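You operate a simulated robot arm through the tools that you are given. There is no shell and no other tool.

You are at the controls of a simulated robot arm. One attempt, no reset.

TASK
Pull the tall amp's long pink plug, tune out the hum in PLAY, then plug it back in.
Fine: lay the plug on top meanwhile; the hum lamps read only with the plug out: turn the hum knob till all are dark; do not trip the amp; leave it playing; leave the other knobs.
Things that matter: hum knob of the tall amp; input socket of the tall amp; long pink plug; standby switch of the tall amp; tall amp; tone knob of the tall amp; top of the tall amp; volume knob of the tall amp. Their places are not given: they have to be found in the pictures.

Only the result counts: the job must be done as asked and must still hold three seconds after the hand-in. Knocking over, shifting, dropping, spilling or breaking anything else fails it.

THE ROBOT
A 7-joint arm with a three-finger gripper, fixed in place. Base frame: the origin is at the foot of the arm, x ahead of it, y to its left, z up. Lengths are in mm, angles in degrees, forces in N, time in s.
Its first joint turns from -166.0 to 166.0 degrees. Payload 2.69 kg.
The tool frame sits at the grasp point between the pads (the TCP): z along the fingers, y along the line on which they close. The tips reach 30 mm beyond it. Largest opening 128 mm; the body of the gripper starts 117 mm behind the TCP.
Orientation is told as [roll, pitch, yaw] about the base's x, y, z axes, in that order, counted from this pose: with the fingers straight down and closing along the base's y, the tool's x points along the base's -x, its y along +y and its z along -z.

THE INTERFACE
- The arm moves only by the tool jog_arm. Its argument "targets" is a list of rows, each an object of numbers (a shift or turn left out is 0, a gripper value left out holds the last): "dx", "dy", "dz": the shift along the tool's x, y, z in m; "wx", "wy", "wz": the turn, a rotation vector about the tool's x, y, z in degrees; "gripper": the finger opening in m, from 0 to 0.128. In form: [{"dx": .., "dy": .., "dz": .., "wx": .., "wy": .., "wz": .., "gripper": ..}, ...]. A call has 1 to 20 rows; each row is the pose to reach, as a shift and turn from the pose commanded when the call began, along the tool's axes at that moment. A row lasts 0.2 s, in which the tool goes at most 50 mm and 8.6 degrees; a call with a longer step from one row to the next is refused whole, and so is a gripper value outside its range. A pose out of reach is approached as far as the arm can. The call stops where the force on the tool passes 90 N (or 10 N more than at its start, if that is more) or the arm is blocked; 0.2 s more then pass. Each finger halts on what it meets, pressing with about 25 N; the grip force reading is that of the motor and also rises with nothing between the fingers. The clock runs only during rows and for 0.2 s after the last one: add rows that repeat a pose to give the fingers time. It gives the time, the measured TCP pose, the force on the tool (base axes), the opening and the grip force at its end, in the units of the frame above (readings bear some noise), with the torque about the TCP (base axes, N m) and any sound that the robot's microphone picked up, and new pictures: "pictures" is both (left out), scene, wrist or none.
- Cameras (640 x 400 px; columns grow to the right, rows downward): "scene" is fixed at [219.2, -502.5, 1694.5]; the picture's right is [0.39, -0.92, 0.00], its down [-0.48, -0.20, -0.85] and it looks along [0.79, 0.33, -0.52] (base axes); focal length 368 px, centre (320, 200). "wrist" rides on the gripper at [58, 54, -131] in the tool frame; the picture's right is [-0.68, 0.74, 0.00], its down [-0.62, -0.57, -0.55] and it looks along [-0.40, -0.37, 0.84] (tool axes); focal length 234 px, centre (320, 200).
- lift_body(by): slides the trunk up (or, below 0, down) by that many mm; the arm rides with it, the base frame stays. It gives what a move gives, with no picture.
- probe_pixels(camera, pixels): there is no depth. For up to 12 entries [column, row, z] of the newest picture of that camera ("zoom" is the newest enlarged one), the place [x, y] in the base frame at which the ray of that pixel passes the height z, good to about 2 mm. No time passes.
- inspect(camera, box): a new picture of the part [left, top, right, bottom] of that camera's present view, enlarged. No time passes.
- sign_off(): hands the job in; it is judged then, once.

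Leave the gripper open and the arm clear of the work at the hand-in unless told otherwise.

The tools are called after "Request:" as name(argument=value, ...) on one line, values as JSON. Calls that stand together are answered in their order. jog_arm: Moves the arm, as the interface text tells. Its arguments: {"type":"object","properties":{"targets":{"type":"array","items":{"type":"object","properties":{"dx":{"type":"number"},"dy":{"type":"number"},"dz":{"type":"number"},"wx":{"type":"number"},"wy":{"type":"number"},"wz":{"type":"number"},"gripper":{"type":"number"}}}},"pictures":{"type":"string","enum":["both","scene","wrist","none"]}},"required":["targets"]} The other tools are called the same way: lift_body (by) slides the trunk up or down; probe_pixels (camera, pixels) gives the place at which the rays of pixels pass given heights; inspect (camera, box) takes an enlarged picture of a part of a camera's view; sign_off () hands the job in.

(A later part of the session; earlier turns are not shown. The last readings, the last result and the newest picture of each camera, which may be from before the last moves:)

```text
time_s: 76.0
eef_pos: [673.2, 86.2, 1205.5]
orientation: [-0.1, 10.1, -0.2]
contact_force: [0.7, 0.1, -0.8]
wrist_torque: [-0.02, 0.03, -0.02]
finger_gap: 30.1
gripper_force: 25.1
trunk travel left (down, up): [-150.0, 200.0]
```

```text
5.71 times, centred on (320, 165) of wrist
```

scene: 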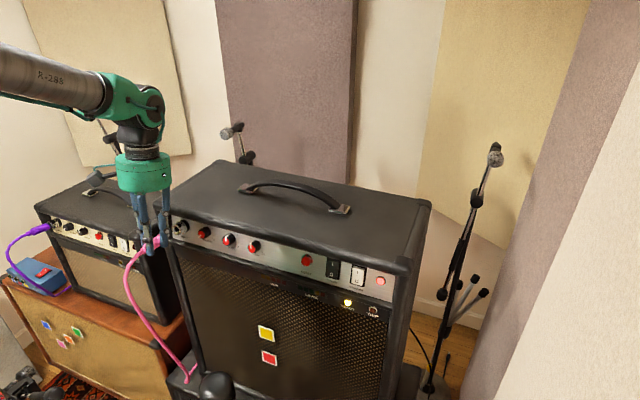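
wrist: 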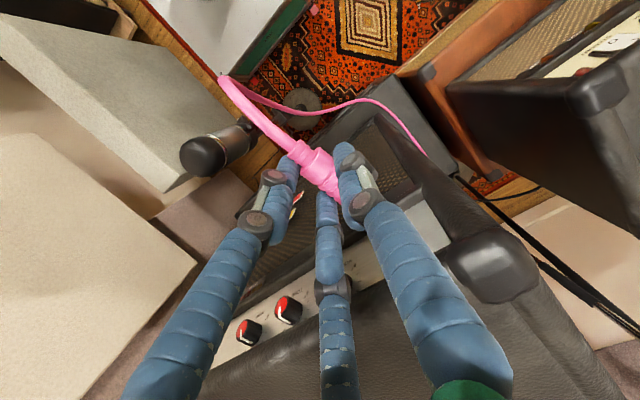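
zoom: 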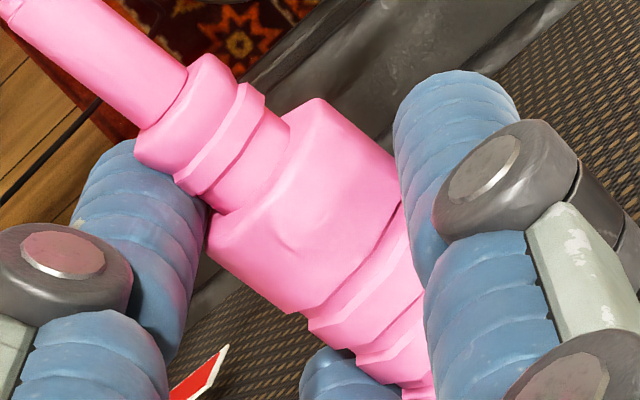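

The plug sits about 7° yawed in the hand (nose toward +y), because the rear finger bears on the thinner strain relief. The socket mouth reads (746.5,92.5,1174) with a 10° downward axis. I'll counter-rotate 7° and bring the tip about 12 mm in front of the mouth.

Request:
jog_arm(targets=[{"dx": -0.005, "dy": -0.0005, "dz": -0.0004, "wz": 3.5}, {"dx": -0.01, "dy": -0.0009, "dz": -0.0008, "wz": 7}, {"dx": -0.01, "dy": -0.0009, "dz": -0.0008, "wz": 7}], pictures="both")

Request:
inspect(camera="scene", box=[145, 215, 193, 245])

Request:
inspect(camera="wrist", box=[270, 120, 430, 240])

```text
time_s: 76.8
eef_pos: [684.4, 84.5, 1204.3]
orientation: [-1.4, 9.8, -7.2]
contact_force: [-0.3, -0.5, -2.0]
wrist_torque: [0.02, 0.04, 0.0]
finger_gap: 30.0
gripper_force: 24.6
trunk travel left (down, up): [-150.0, 200.0]
```

scene: 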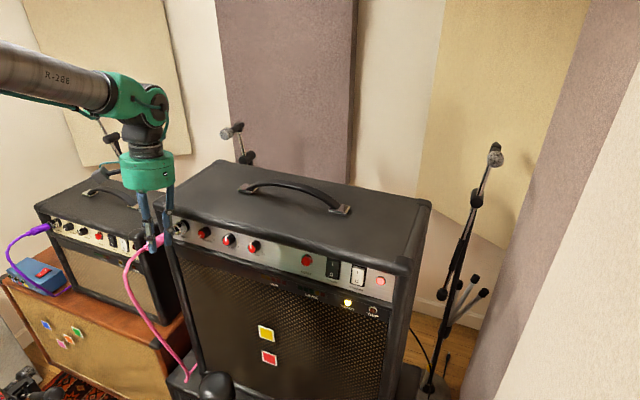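
wrist: 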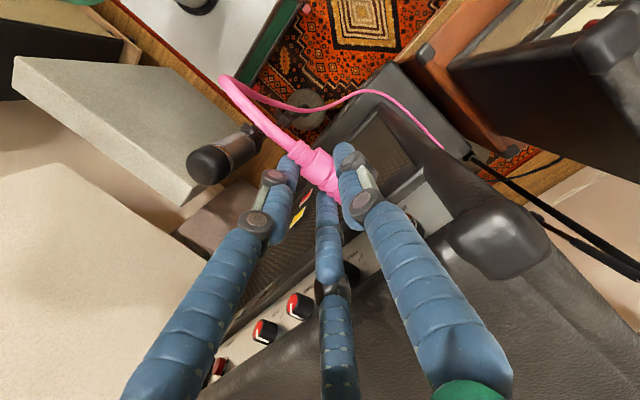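

```text
13.33 times, centred on (169, 230) of scene
```

zoom: 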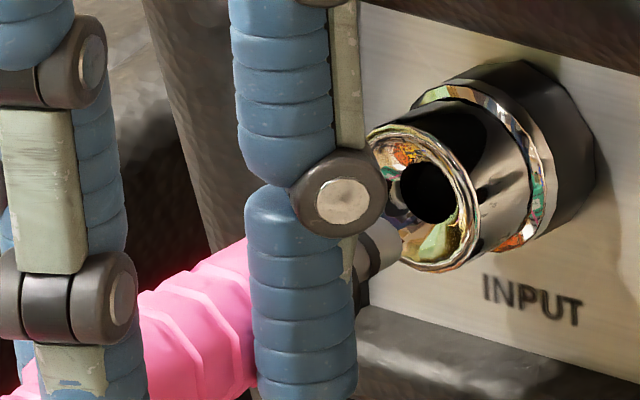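

```text
3.33 times, centred on (350, 180) of wrist
```

zoom: 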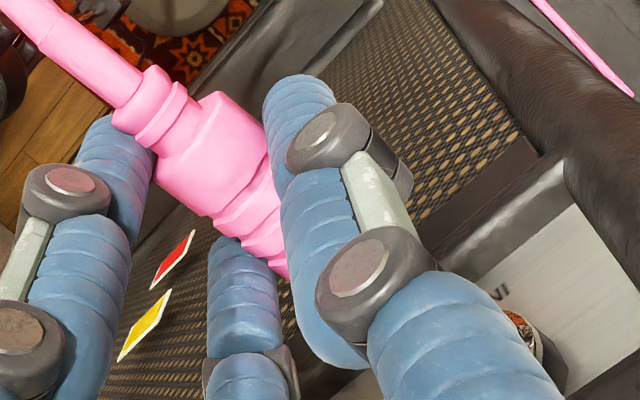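

The metal tip is visible beside the finger, just in front of the ring but apparently a bit low. Zooming in to judge the offset.

Request:
inspect(camera="scene", box=[164, 219, 188, 239])

```text
16.00 times, centred on (176, 229) of scene
```

zoom: 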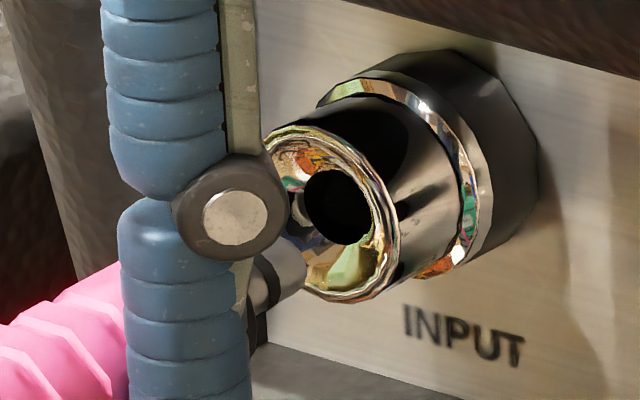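

Request:
probe_pixels(camera="wrist", pixels=[[309.8, 160.5, 1185], [309.8, 160.5, 1190], [325.4, 174.9, 1183], [325.4, 174.9, 1188], [295, 148, 1188]])

Request:
probe_pixels(camera="scene", pixels=[[174.75, 233.25, 1165], [174.75, 233.25, 1170], [174.75, 233.25, 1175], [176.75, 229.75, 1174], [177.1, 229.5, 1170]])

Request:
inspect(camera="wrist", box=[380, 190, 440, 240])

```text
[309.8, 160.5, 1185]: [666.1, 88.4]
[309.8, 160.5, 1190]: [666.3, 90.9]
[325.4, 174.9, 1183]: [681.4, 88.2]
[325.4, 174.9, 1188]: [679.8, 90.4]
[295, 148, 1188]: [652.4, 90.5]
```

```text
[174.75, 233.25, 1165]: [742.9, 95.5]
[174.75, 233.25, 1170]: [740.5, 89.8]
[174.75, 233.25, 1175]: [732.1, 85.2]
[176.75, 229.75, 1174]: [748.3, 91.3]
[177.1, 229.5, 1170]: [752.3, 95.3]
```

```text
8.00 times, centred on (410, 215) of wrist
```

zoom: 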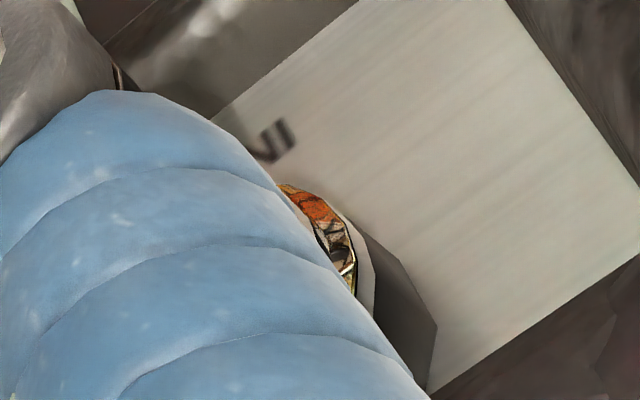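

From both cameras the tip sits near (735,86.5,1173.5), about 5 mm right of and 2 mm below the socket axis, with about 3.5° too much yaw. I'll correct by +3.5° yaw, 2.7 mm to +y and 2 mm up.

Request:
jog_arm(targets=[{"dx": 0.0004, "dy": 0.0013, "dz": -0.001, "wz": -1.8}, {"dx": 0.0007, "dy": 0.0026, "dz": -0.002, "wz": -3.5}, {"dx": 0.0007, "dy": 0.0026, "dz": -0.002, "wz": -3.5}], pictures="both")

Request:
inspect(camera="scene", box=[164, 219, 188, 239])

Request:
inspect(camera="wrist", box=[270, 120, 370, 190])

```text
time_s: 77.6
eef_pos: [682.9, 89.3, 1206.7]
orientation: [-0.7, 10.0, -3.6]
contact_force: [-0.1, 0.9, -0.6]
wrist_torque: [0.01, -0.04, 0.02]
finger_gap: 29.7
gripper_force: 25.2
trunk travel left (down, up): [-150.0, 200.0]
```

scene: 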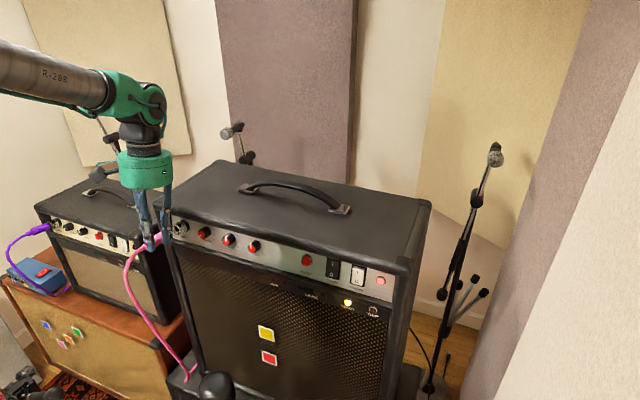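
wrist: 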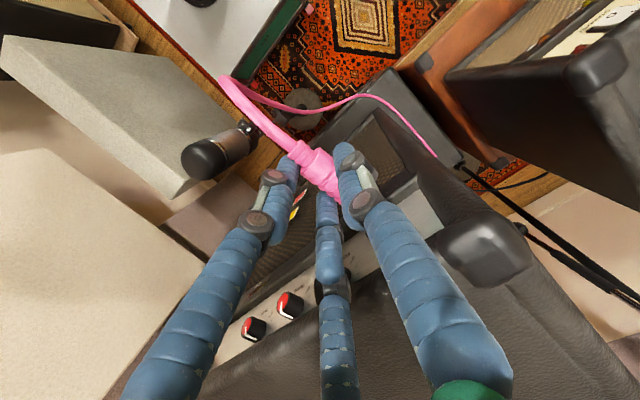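

```text
16.00 times, centred on (176, 229) of scene
```

zoom: 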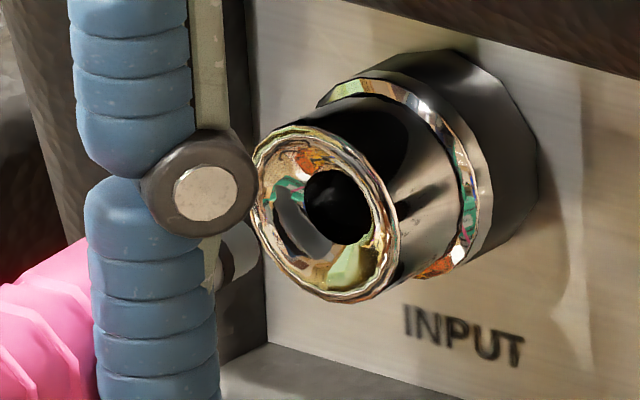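

```text
5.71 times, centred on (320, 155) of wrist
```

zoom: 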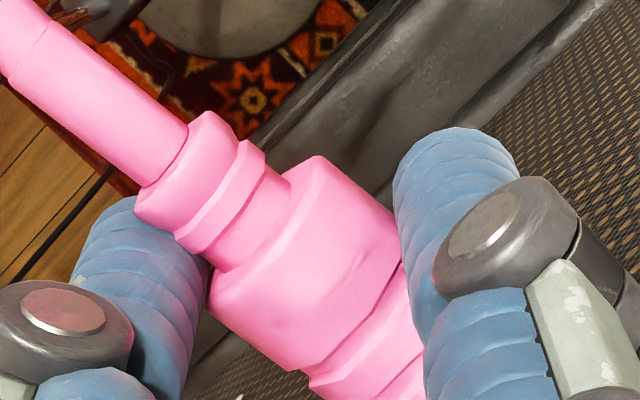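

In the scene view the tip now lies on the socket's axis line, about 14 mm out. I'll cross-check with the wrist camera.

Request:
probe_pixels(camera="wrist", pixels=[[309.9, 159.9, 1185], [309.9, 159.9, 1189], [309.9, 159.9, 1193], [325.4, 174, 1186], [295, 147.5, 1192]])

Request:
probe_pixels(camera="scene", pixels=[[171.9, 232.1, 1172], [171.9, 232.1, 1176], [171.9, 232.1, 1180], [176.4, 229.75, 1172], [176.4, 229.75, 1176]])

```text
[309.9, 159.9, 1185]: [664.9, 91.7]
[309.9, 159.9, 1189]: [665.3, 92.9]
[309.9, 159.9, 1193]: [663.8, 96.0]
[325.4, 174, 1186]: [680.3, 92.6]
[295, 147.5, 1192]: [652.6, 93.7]
```

```text
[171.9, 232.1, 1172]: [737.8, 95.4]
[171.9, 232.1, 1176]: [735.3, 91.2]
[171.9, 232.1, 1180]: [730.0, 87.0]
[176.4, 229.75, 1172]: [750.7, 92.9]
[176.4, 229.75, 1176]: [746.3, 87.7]
```

Both cameras agree: tip (735,91.3,1176), almost exactly on the socket axis. I'll push 12 mm along the axis and check forces.

Request:
jog_arm(targets=[{"dx": -0.004, "dy": 0.0003}, {"dx": -0.008, "dy": 0.0005}, {"dx": -0.012, "dy": 0.0008}, {"dx": -0.012, "dy": 0.0008}], pictures="scene")

Request:
inspect(camera="scene", box=[160, 216, 188, 239])

```text
time_s: 78.6
eef_pos: [692.5, 89.4, 1206.0]
orientation: [-0.8, 10.1, -3.6]
contact_force: [-31.9, 3.3, 4.2]
wrist_torque: [0.14, 0.76, 0.52]
finger_gap: 30.0
gripper_force: 25.1
trunk travel left (down, up): [-150.0, 200.0]
```

scene: 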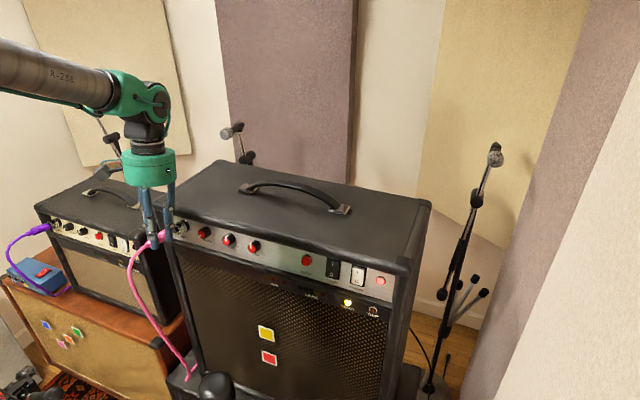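

```text
16.00 times, centred on (174, 228) of scene
```

zoom: 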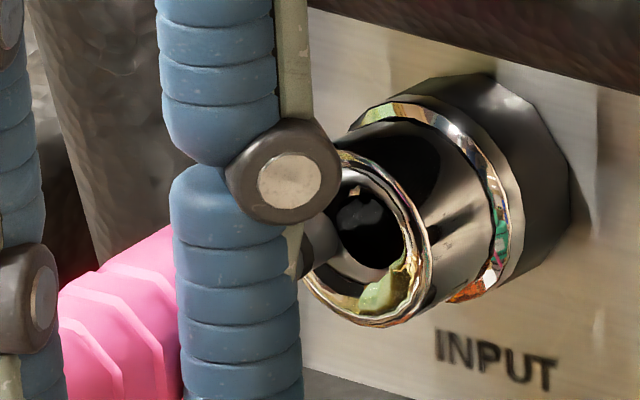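

The push met 32 N after about 10 mm. The torque reading puts the contact at y≈100, so the tip is hitting the funnel's +y side. The scene ray then implies it's also a few mm low, and those two errors hide each other in that view. I'll back off 6 mm, correct the yaw by 2°, and shift 2 mm to -y and 3.8 mm up.

Request:
jog_arm(targets=[{"dx": 0.006, "dy": -0.0004}, {"dx": 0.0065, "dy": -0.0024, "dz": -0.0037, "wz": 2}, {"dx": 0.0065, "dy": -0.0024, "dz": -0.0037, "wz": 2}], pictures="both")

Request:
inspect(camera="scene", box=[160, 216, 188, 239])

Request:
inspect(camera="wrist", box=[270, 120, 370, 190])

```text
time_s: 79.4
eef_pos: [689.3, 87.3, 1210.6]
orientation: [-1.2, 10.0, -5.7]
contact_force: [-0.4, 0.7, -0.6]
wrist_torque: [0.0, 0.0, -0.02]
finger_gap: 29.8
gripper_force: 24.8
trunk travel left (down, up): [-150.0, 200.0]
```

scene: 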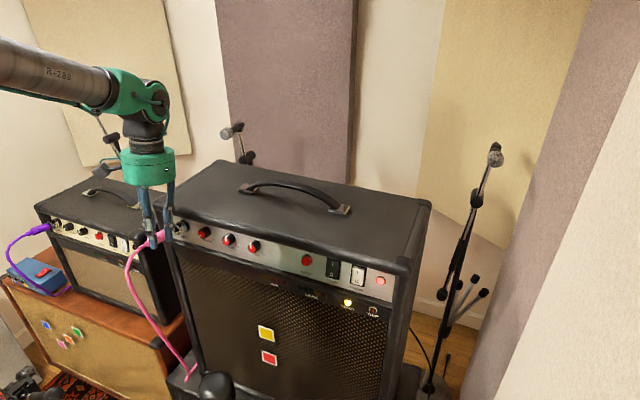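
wrist: 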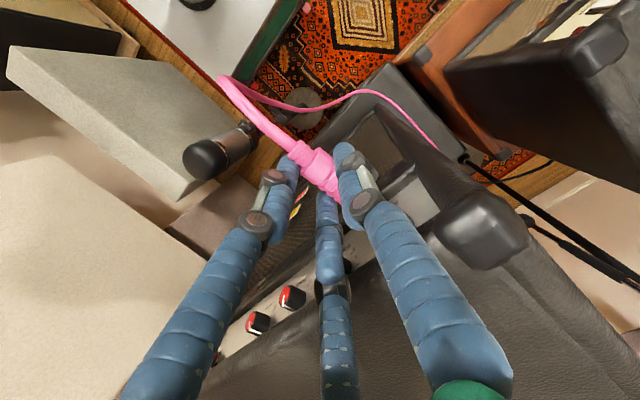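

```text
16.00 times, centred on (174, 228) of scene
```

zoom: 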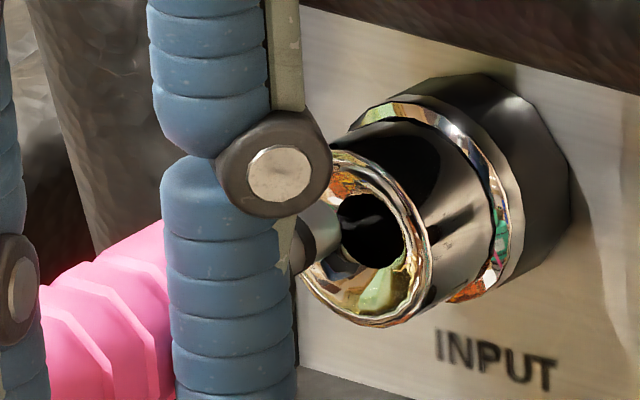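

```text
5.71 times, centred on (320, 155) of wrist
```

zoom: 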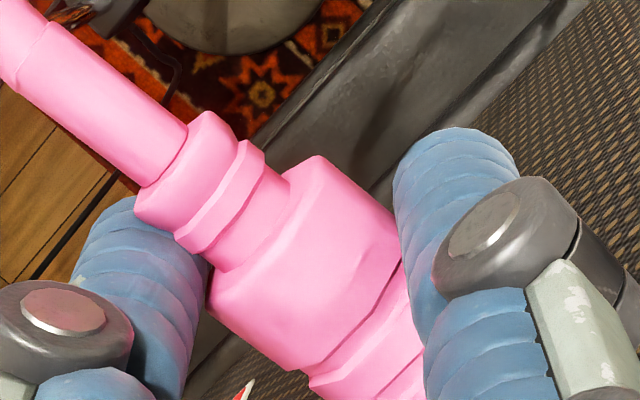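

The tip now sits about 1.2 mm high in the scene view. I'll lower it by that, then push again gently and read the torque.

Request:
jog_arm(targets=[{"dz": 0.0012}, {"dx": -0.004, "dy": 0.0004, "dz": 0.0012}, {"dx": -0.007, "dy": 0.0007, "dz": 0.0012}, {"dx": -0.007, "dy": 0.0007, "dz": 0.0012}], pictures="scene")

Request:
inspect(camera="scene", box=[160, 216, 188, 239])

```text
time_s: 80.4
eef_pos: [694.6, 86.8, 1209.0]
orientation: [-1.0, 10.0, -5.7]
contact_force: [-8.9, 0.0, 0.1]
wrist_torque: [0.0, 0.25, 0.07]
finger_gap: 30.0
gripper_force: 25.7
trunk travel left (down, up): [-150.0, 200.0]
```

scene: 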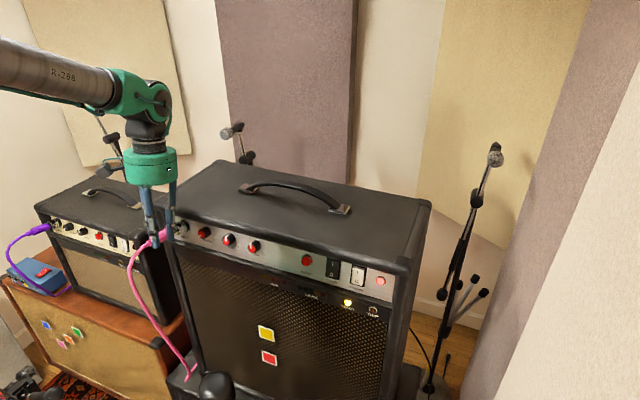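

```text
16.00 times, centred on (174, 228) of scene
```

zoom: 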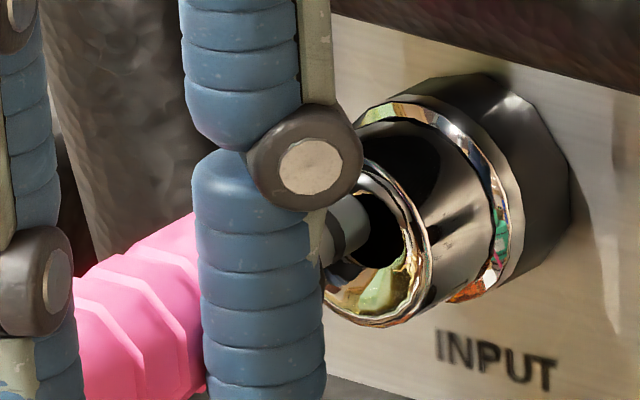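

Only 9 N this time, and the tip is further in. Zooming closer to see how the tip sits relative to the hole.

Request:
inspect(camera="scene", box=[170, 224, 182, 234])

```text
16.00 times, centred on (176, 229) of scene
```

zoom: 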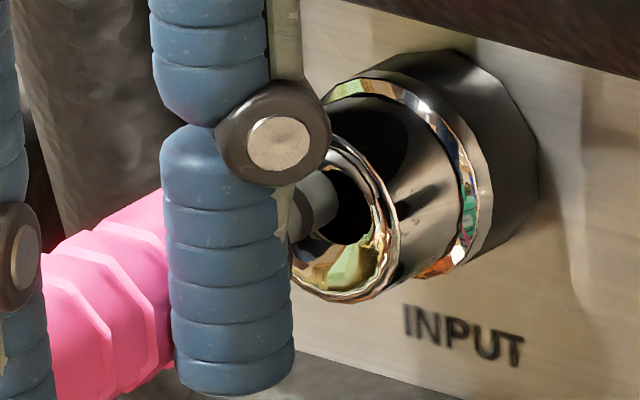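

The tip is slightly high and to +y of the hole. I'll nudge 1.2 mm to -y and 1.6 mm down while advancing 4 mm.

Request:
jog_arm(targets=[{"dx": -0.0004, "dy": -0.0012, "dz": 0.0016}, {"dx": -0.0024, "dy": -0.001, "dz": 0.0016}, {"dx": -0.0044, "dy": -0.0008, "dz": 0.0016}, {"dx": -0.0044, "dy": -0.0008, "dz": 0.0016}], pictures="scene")

Request:
inspect(camera="scene", box=[170, 224, 182, 234])

```text
time_s: 81.4
eef_pos: [698.5, 86.5, 1205.4]
orientation: [-1.1, 10.0, -5.7]
contact_force: [0.0, 0.1, -0.6]
wrist_torque: [0.01, 0.02, 0.0]
finger_gap: 30.2
gripper_force: 25.3
trunk travel left (down, up): [-150.0, 200.0]
```

scene: 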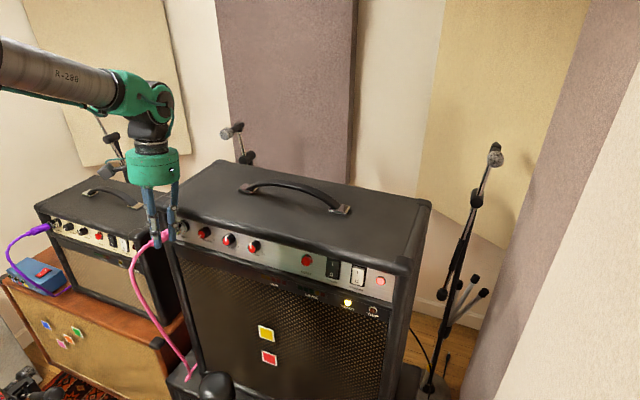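

```text
16.00 times, centred on (176, 229) of scene
```

zoom: 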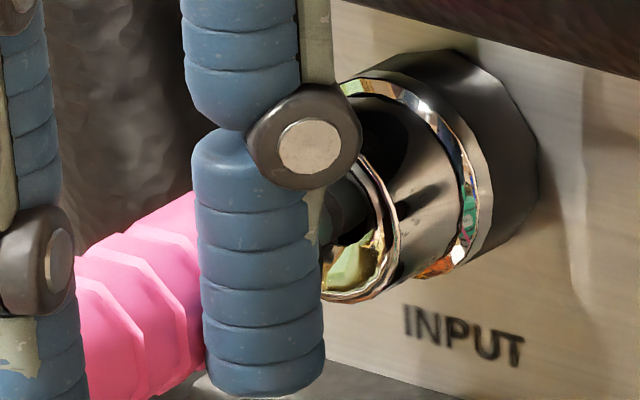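

Force dropped to zero, so the tip has entered the hole. Continuing to push along the axis, 5 mm.

Request:
jog_arm(targets=[{"dx": -0.002, "dy": 0.0002}, {"dx": -0.004, "dy": 0.0004}, {"dx": -0.006, "dy": 0.0006}, {"dx": -0.006, "dy": 0.0006}], pictures="scene")

Request:
inspect(camera="scene", box=[155, 215, 187, 240])

```text
time_s: 82.4
eef_pos: [704.2, 85.5, 1203.6]
orientation: [-1.1, 10.1, -5.6]
contact_force: [0.9, 0.3, -0.1]
wrist_torque: [-0.01, 0.04, 0.01]
finger_gap: 30.1
gripper_force: 25.0
trunk travel left (down, up): [-150.0, 200.0]
```

scene: 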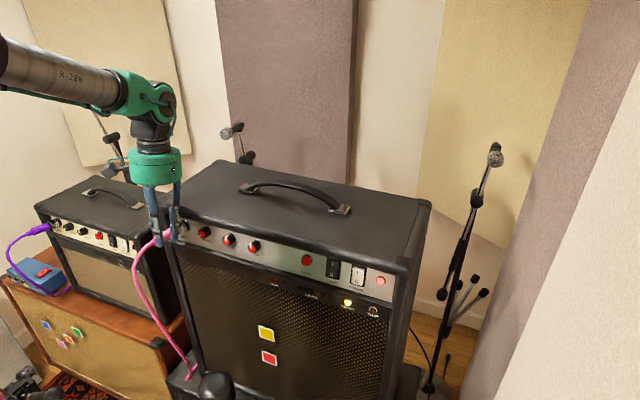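

```text
16.00 times, centred on (171, 228) of scene
```

zoom: 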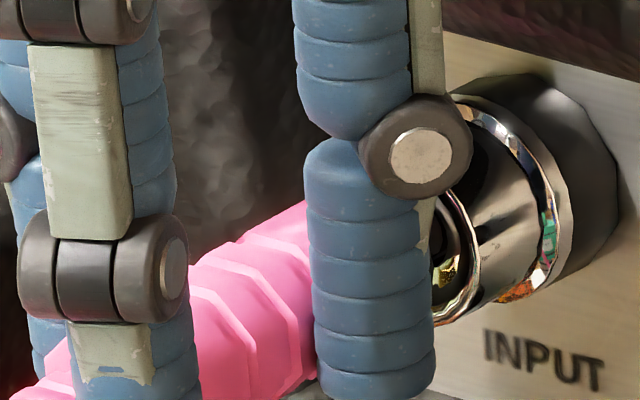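

Sliding in freely, with the collar entering the ring. Another 5 mm.

Request:
jog_arm(targets=[{"dx": -0.002, "dy": 0.0002}, {"dx": -0.004, "dy": 0.0004}, {"dx": -0.005, "dy": 0.0005}, {"dx": -0.005, "dy": 0.0005}], pictures="scene")

Request:
inspect(camera="scene", box=[155, 215, 187, 240])

```text
time_s: 83.4
eef_pos: [707.9, 84.6, 1205.0]
orientation: [-1.1, 10.0, -5.7]
contact_force: [-39.3, -2.5, 4.6]
wrist_torque: [-0.04, 1.01, 0.17]
finger_gap: 29.9
gripper_force: 25.1
trunk travel left (down, up): [-150.0, 200.0]
```

scene: 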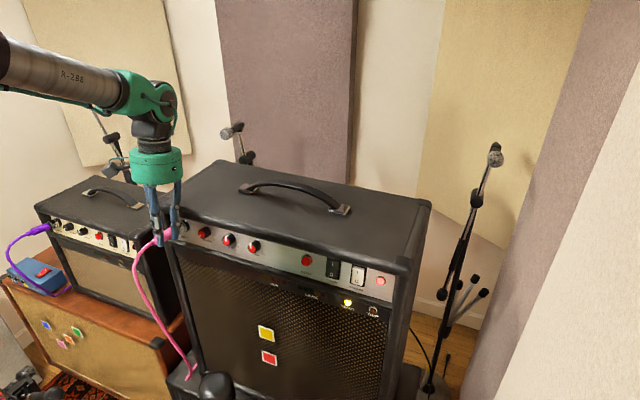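

```text
16.00 times, centred on (171, 228) of scene
```

zoom: 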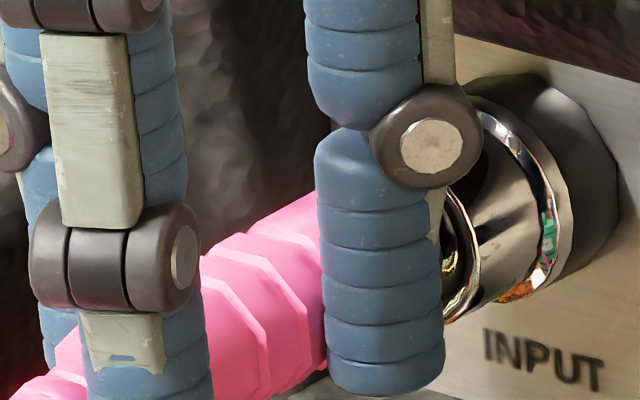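

39 N now, and the torque places the contact on the plug axis in the socket (y≈92.7, z≈1172). That's either seated or at the final detent. I'll push 2 mm more.

Request:
jog_arm(targets=[{"dx": -0.001, "dy": 0.0001}, {"dx": -0.002, "dy": 0.0002}, {"dx": -0.002, "dy": 0.0002}], pictures="scene")

Request:
inspect(camera="scene", box=[155, 215, 187, 240])

```text
time_s: 84.2
eef_pos: [707.8, 85.1, 1205.9]
orientation: [-1.1, 10.1, -5.6]
contact_force: [-56.0, -8.9, 2.5]
wrist_torque: [-0.27, 1.52, -0.02]
finger_gap: 30.3
gripper_force: 25.1
trunk travel left (down, up): [-150.0, 200.0]
```

scene: 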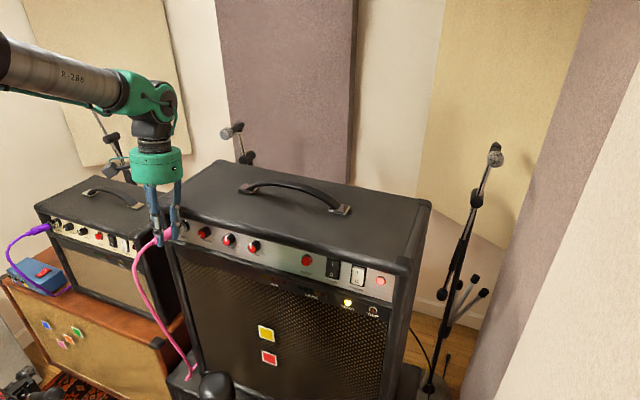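

```text
16.00 times, centred on (171, 228) of scene
```

zoom: 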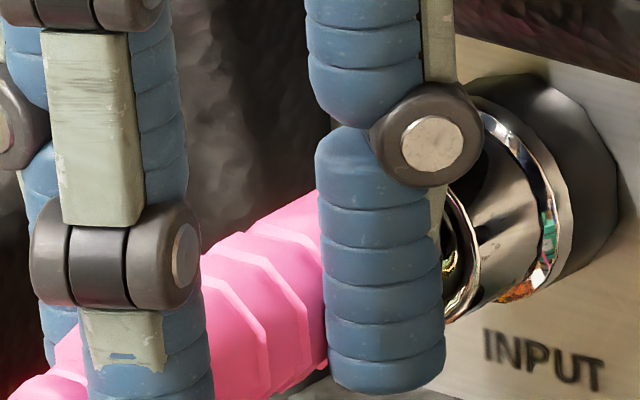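

Hard stop at 56 N with no more travel. The plug's outline matches the original seated line in the picture. I'll relax the push, open the fingers gently, and compare with the starting view.

Request:
jog_arm(targets=[{"dx": 0.003, "dy": -0.0003}, {"dx": 0.0045, "dy": -0.0004}, {"dx": 0.0045, "dy": -0.0004}], pictures="none")

Request:
jog_arm(targets=[{"gripper": 0.034}, {"gripper": 0.042}, {"gripper": 0.05}, {"gripper": 0.05}], pictures="both")

Request:
inspect(camera="scene", box=[130, 205, 210, 255])

Request:
inspect(camera="wrist", box=[260, 110, 440, 232])

```text
time_s: 85.0
eef_pos: [707.7, 85.4, 1204.9]
orientation: [-1.1, 9.9, -5.7]
contact_force: [-29.3, -5.7, -3.6]
wrist_torque: [-0.19, 1.01, -0.03]
finger_gap: 30.2
gripper_force: 24.7
trunk travel left (down, up): [-150.0, 200.0]
```

```text
time_s: 86.0
eef_pos: [709.0, 84.8, 1204.9]
orientation: [-1.0, 10.0, -5.8]
contact_force: [-7.9, 3.8, 6.5]
wrist_torque: [-0.19, -0.53, -0.02]
finger_gap: 44.0
gripper_force: 0.0
trunk travel left (down, up): [-150.0, 200.0]
```

scene: 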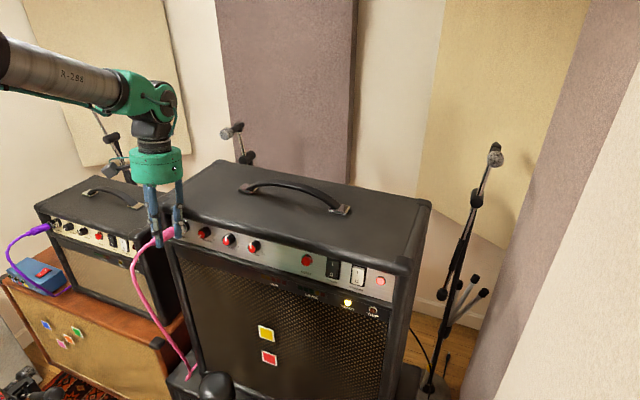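
wrist: 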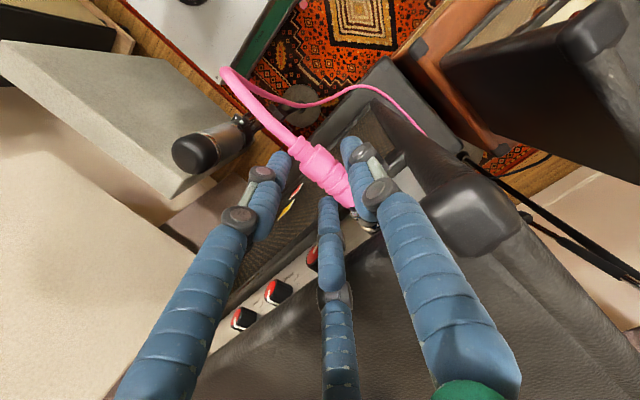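

```text
8.00 times, centred on (170, 230) of scene
```

zoom: 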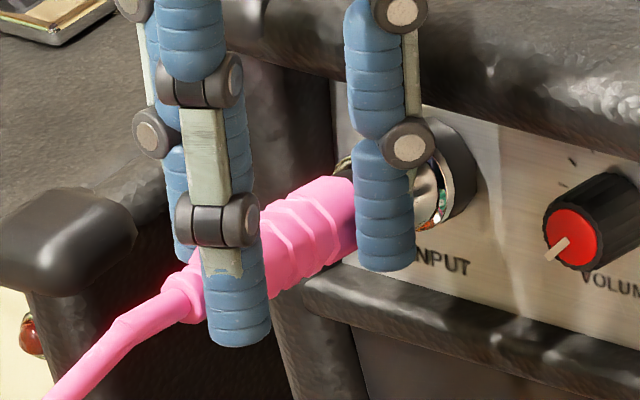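

```text
3.28 times, centred on (350, 171) of wrist
```

zoom: 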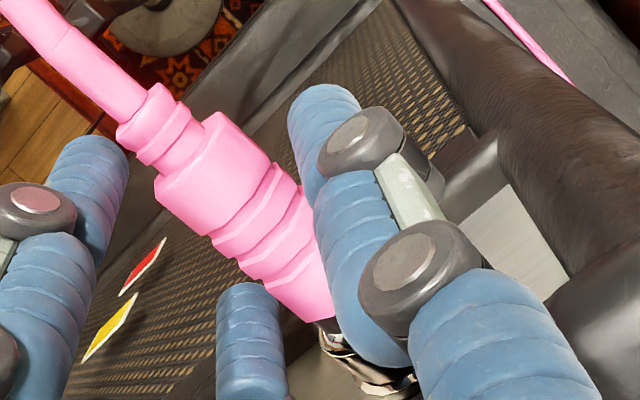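

The gap stalled at 44 mm because the front finger's knuckle is touching the amp's overhang (about 8 N). I'll back straight off 9 mm to free it, then rise clear.

Request:
jog_arm(targets=[{"dx": 0.0044, "dy": -0.0004, "dz": 0.0008, "gripper": 0.044}, {"dx": 0.0088, "dy": -0.0009, "dz": 0.0016, "gripper": 0.05}, {"dx": 0.0088, "dy": -0.0009, "dz": 0.0016, "gripper": 0.05}], pictures="both")

Request:
inspect(camera="scene", box=[130, 205, 210, 255])

Request:
inspect(camera="wrist", box=[260, 110, 440, 232])

```text
time_s: 86.8
eef_pos: [699.2, 86.6, 1203.3]
orientation: [-1.1, 10.0, -5.7]
contact_force: [0.1, 0.2, -1.0]
wrist_torque: [-0.02, -0.02, 0.0]
finger_gap: 50.0
gripper_force: 0.1
trunk travel left (down, up): [-150.0, 200.0]
```

scene: 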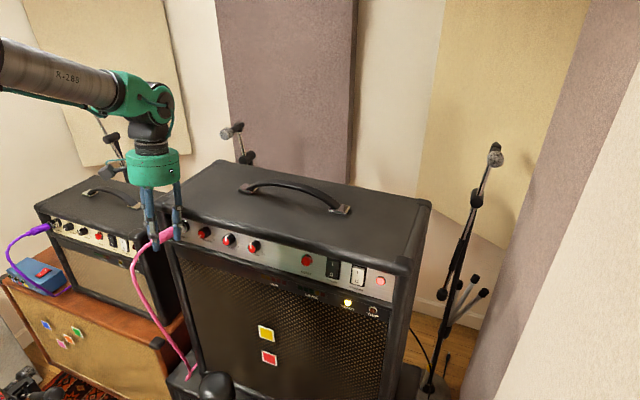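
wrist: 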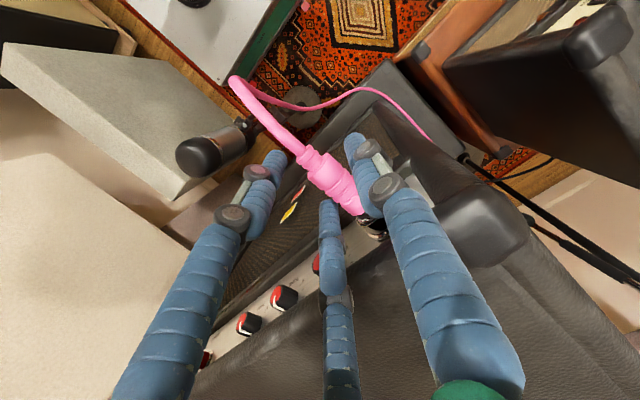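

```text
8.00 times, centred on (170, 230) of scene
```

zoom: 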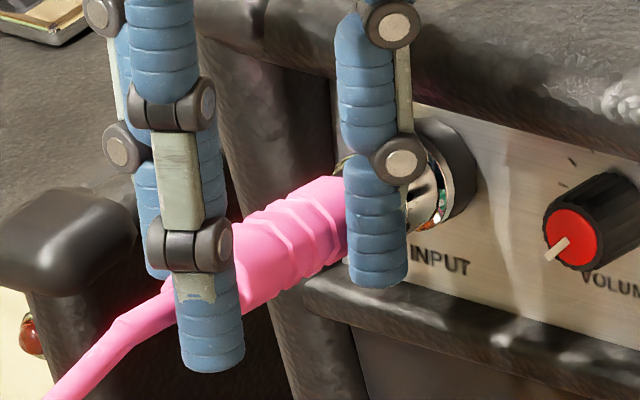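

```text
3.28 times, centred on (350, 171) of wrist
```

zoom: 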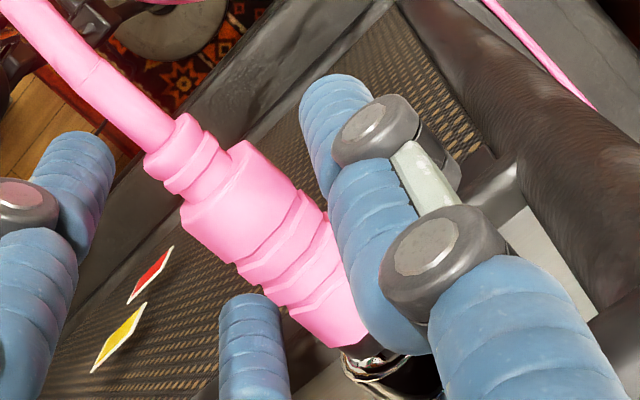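

Free now, zero force. Rising straight up clear of the plug.

Request:
jog_arm(targets=[{"dx": 0.0042, "dy": -0.0004, "dz": -0.0196}, {"dx": 0.0105, "dy": -0.001, "dz": -0.049}, {"dx": 0.0168, "dy": -0.0017, "dz": -0.0783}, {"dx": 0.0168, "dy": -0.0017, "dz": -0.0783}], pictures="both")

Request:
inspect(camera="scene", box=[140, 210, 200, 250])

Request:
inspect(camera="wrist", box=[270, 70, 430, 180])

```text
time_s: 87.8
eef_pos: [695.1, 86.9, 1284.5]
orientation: [-1.2, 9.9, -5.7]
contact_force: [-0.1, 0.4, 0.2]
wrist_torque: [0.03, -0.01, 0.01]
finger_gap: 50.0
gripper_force: 0.1
trunk travel left (down, up): [-150.0, 200.0]
```

scene: 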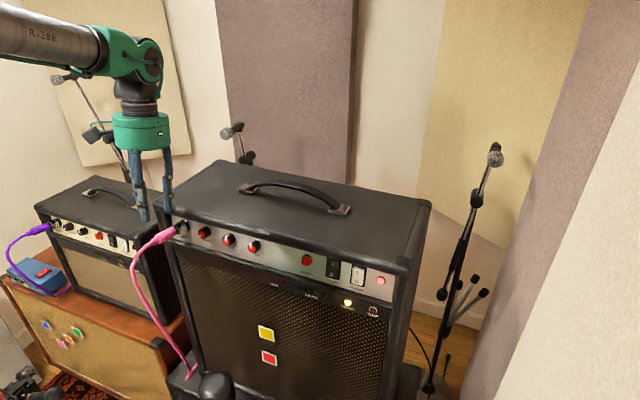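
wrist: 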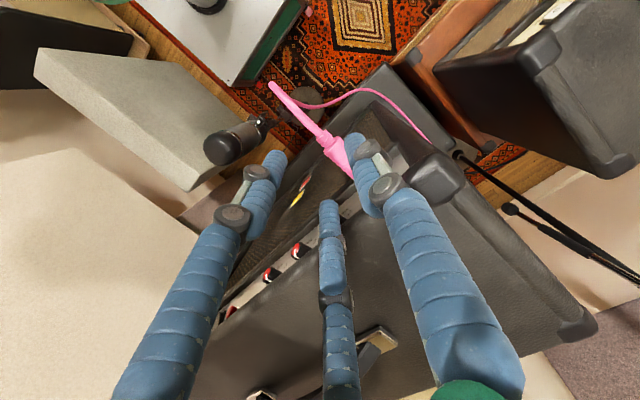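

```text
10.00 times, centred on (170, 230) of scene
```

zoom: 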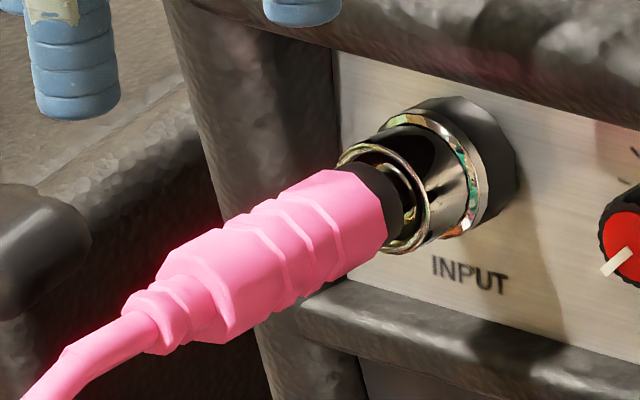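

```text
3.64 times, centred on (350, 125) of wrist
```

zoom: 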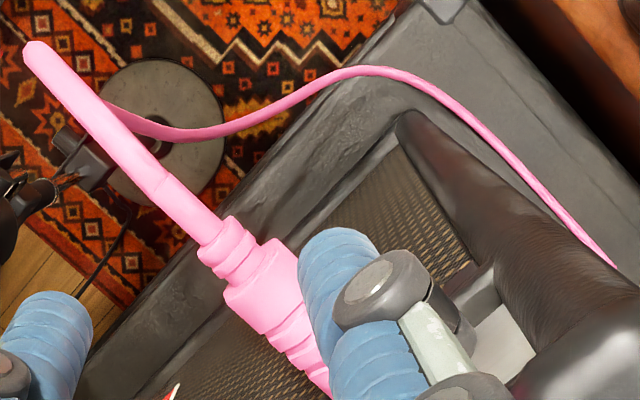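

The plug is in and stays in. Compared with the starting picture, though, it sits about 3–4 mm further out and slightly tilted. I'll look closer, and check where the cable runs so I can push it home axially from behind.

Request:
inspect(camera="scene", box=[155, 217, 187, 240])

Request:
probe_pixels(camera="scene", pixels=[[140, 249.5, 1180], [140, 249.5, 1170], [133, 258, 1165], [133, 258, 1150], [132, 270, 1130], [132, 270, 1110], [134, 290, 1090], [134, 290, 1060]])

Request:
inspect(camera="scene", box=[110, 225, 190, 305])

```text
16.00 times, centred on (171, 228) of scene
```

zoom: 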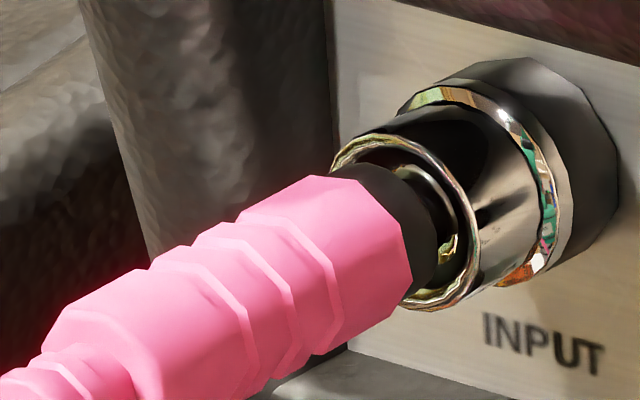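

```text
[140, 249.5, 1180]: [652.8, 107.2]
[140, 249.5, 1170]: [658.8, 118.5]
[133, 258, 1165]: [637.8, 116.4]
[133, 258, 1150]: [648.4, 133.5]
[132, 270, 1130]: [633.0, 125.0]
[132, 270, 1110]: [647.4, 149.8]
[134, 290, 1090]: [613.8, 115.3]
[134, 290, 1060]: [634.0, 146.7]
```

```text
5.00 times, centred on (150, 265) of scene
```

zoom: 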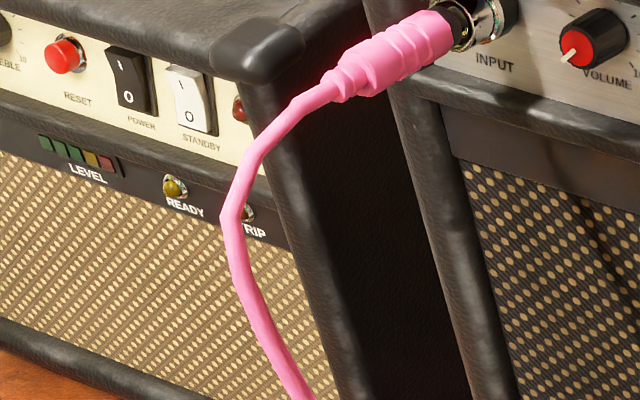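

The cable drops steeply behind x≈620, so an axial grip from behind is possible with the single finger on top and the cable hanging between the lower two. I'll move back and up, turning the tool to point along the socket axis.

Request:
jog_arm(targets=[{"dx": 0.0373, "dy": -0.0025, "dz": -0.0177, "gripper": 0.06}, {"dx": 0.0747, "dy": -0.005, "dz": -0.0353}, {"dx": 0.112, "dy": -0.0074, "dz": -0.053}, {"dx": 0.1493, "dy": -0.0099, "dz": -0.0706}, {"dx": 0.1493, "dy": -0.0099, "dz": -0.0706, "wx": -5.14, "wy": -4.65, "wz": 4.65}, {"dx": 0.1493, "dy": -0.0099, "dz": -0.0706, "wx": -10.28, "wy": -9.3, "wz": 9.3}, {"dx": 0.1493, "dy": -0.0099, "dz": -0.0706, "wx": -15.41, "wy": -13.96, "wz": 13.95}, {"dx": 0.1493, "dy": -0.0099, "dz": -0.0706, "wx": -20.55, "wy": -18.61, "wz": 18.6}, {"dx": 0.1493, "dy": -0.0099, "dz": -0.0706, "wx": -25.69, "wy": -23.26, "wz": 23.25}, {"dx": 0.1493, "dy": -0.0099, "dz": -0.0706, "wx": -30.83, "wy": -27.91, "wz": 27.9}, {"dx": 0.1493, "dy": -0.0099, "dz": -0.0706, "wx": -35.97, "wy": -32.57, "wz": 32.55}, {"dx": 0.1493, "dy": -0.0099, "dz": -0.0706, "wx": -41.1, "wy": -37.22, "wz": 37.2}, {"dx": 0.1493, "dy": -0.0099, "dz": -0.0706, "wx": -46.24, "wy": -41.87, "wz": 41.85}, {"dx": 0.1493, "dy": -0.0099, "dz": -0.0706, "wx": -51.38, "wy": -46.52, "wz": 46.5}, {"dx": 0.1493, "dy": -0.0099, "dz": -0.0706, "wx": -56.52, "wy": -51.17, "wz": 51.15}, {"dx": 0.1493, "dy": -0.0099, "dz": -0.0706, "wx": -61.65, "wy": -55.83, "wz": 55.8}, {"dx": 0.1493, "dy": -0.0099, "dz": -0.0706, "wx": -66.79, "wy": -60.48, "wz": 60.45}, {"dx": 0.1493, "dy": -0.0099, "dz": -0.0706, "wx": -71.93, "wy": -65.13, "wz": 65.1}, {"dx": 0.1493, "dy": -0.0099, "dz": -0.0706, "wx": -71.93, "wy": -65.13, "wz": 65.1}])

```text
time_s: 91.8
eef_pos: [562.5, 90.2, 1380.8]
orientation: [80.1, -0.1, -90.0]
contact_force: [-0.6, 0.5, -0.6]
wrist_torque: [-0.01, -0.01, 0.01]
finger_gap: 60.2
gripper_force: 0.0
trunk travel left (down, up): [-150.0, 200.0]
```

scene: 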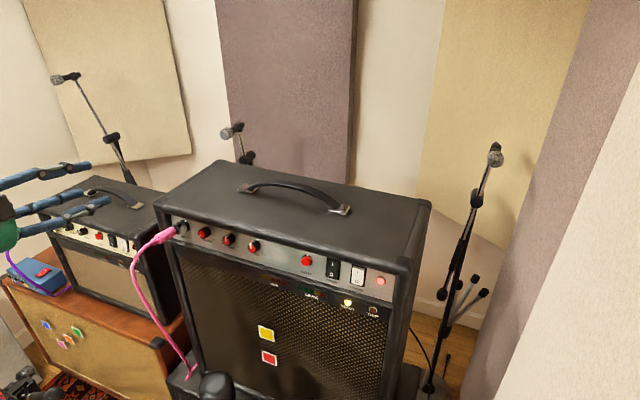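
wrist: 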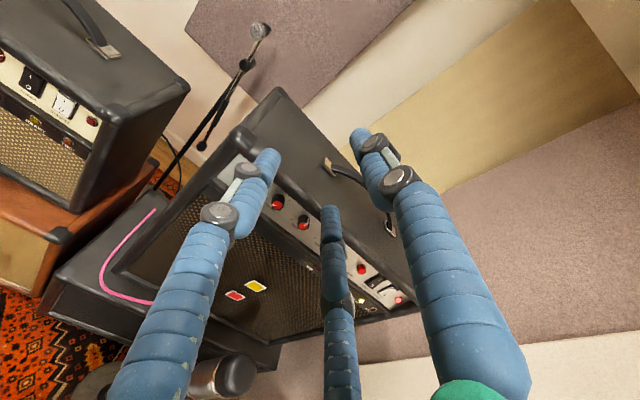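

Orientation reached. Descending behind the plug to about (545,92,1209).

Request:
jog_arm(targets=[{"dx": 0.0004, "dy": -0.043, "dz": 0.0032}, {"dx": 0.0009, "dy": -0.0862, "dz": 0.0063}, {"dx": 0.0013, "dy": -0.129, "dz": 0.0095}, {"dx": 0.0018, "dy": -0.1725, "dz": 0.0127}, {"dx": 0.0018, "dy": -0.1725, "dz": 0.0127}])

Request:
inspect(camera="wrist", box=[240, 60, 400, 180])

Request:
inspect(camera="scene", box=[80, 200, 200, 290])

```text
time_s: 93.0
eef_pos: [545.8, 93.7, 1206.6]
orientation: [80.0, -0.1, -89.9]
contact_force: [0.5, 0.2, -0.4]
wrist_torque: [-0.02, -0.01, -0.03]
finger_gap: 60.1
gripper_force: 0.1
trunk travel left (down, up): [-150.0, 200.0]
```

scene: 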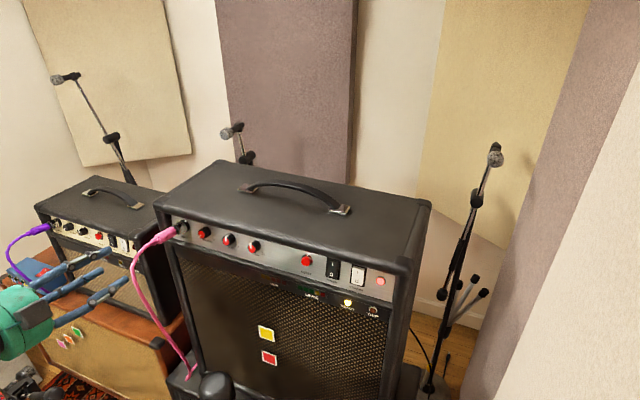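
wrist: 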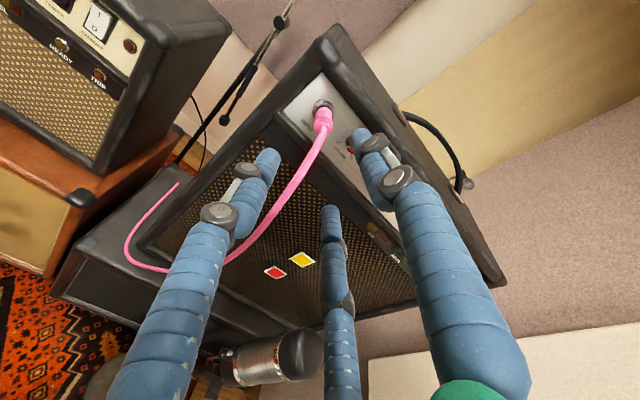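

```text
3.33 times, centred on (320, 120) of wrist
```

zoom: 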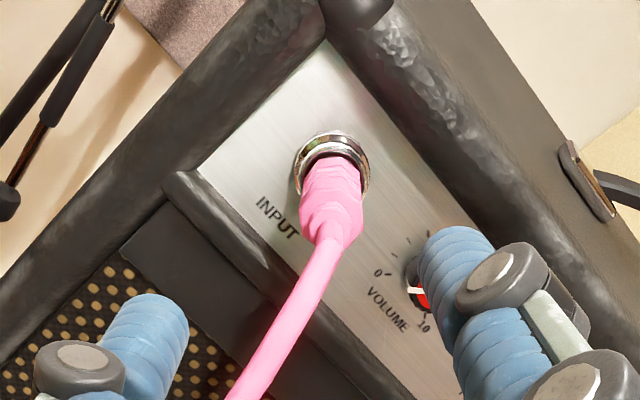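

```text
4.44 times, centred on (140, 245) of scene
```

zoom: 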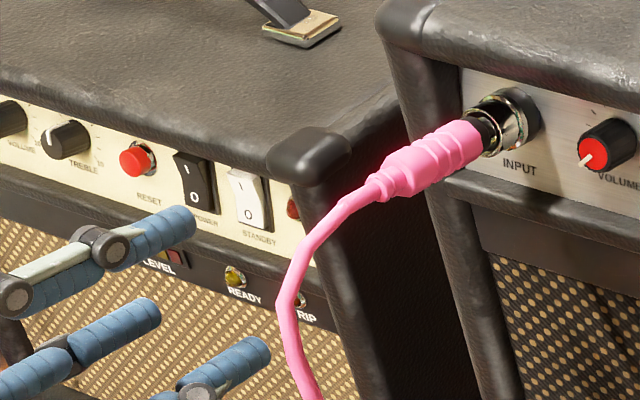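

Very clear axial view: the plug sits in the ring at zoom (332,165). I'll probe the ring centre and the handle rear to line up the tool axis.

Request:
probe_pixels(camera="wrist", pixels=[[323.6, 109.5, 1170], [323.6, 109.5, 1175], [323.6, 109.5, 1180], [320.6, 126.6, 1175], [320.6, 126.6, 1180], [320.6, 126.6, 1185], [323.5, 116, 1175], [323.5, 116, 1180]])

Request:
inspect(camera="wrist", box=[304, 95, 344, 135])

```text
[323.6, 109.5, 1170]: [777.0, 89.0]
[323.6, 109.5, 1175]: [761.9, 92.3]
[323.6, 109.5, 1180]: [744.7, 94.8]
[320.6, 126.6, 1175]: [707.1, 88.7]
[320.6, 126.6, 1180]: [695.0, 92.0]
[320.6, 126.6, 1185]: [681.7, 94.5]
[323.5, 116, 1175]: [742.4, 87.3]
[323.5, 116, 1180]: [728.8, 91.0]
```

```text
10.00 times, centred on (324, 115) of wrist
```

zoom: 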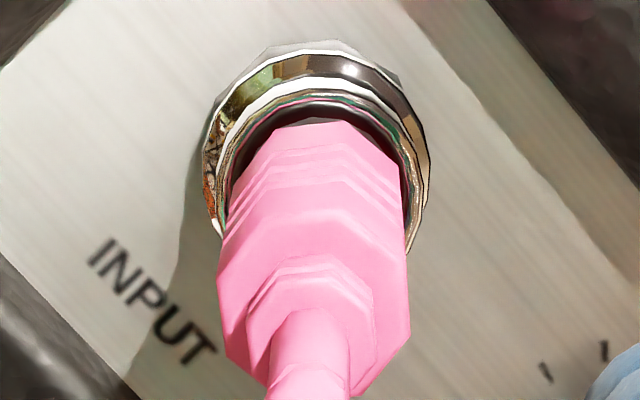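

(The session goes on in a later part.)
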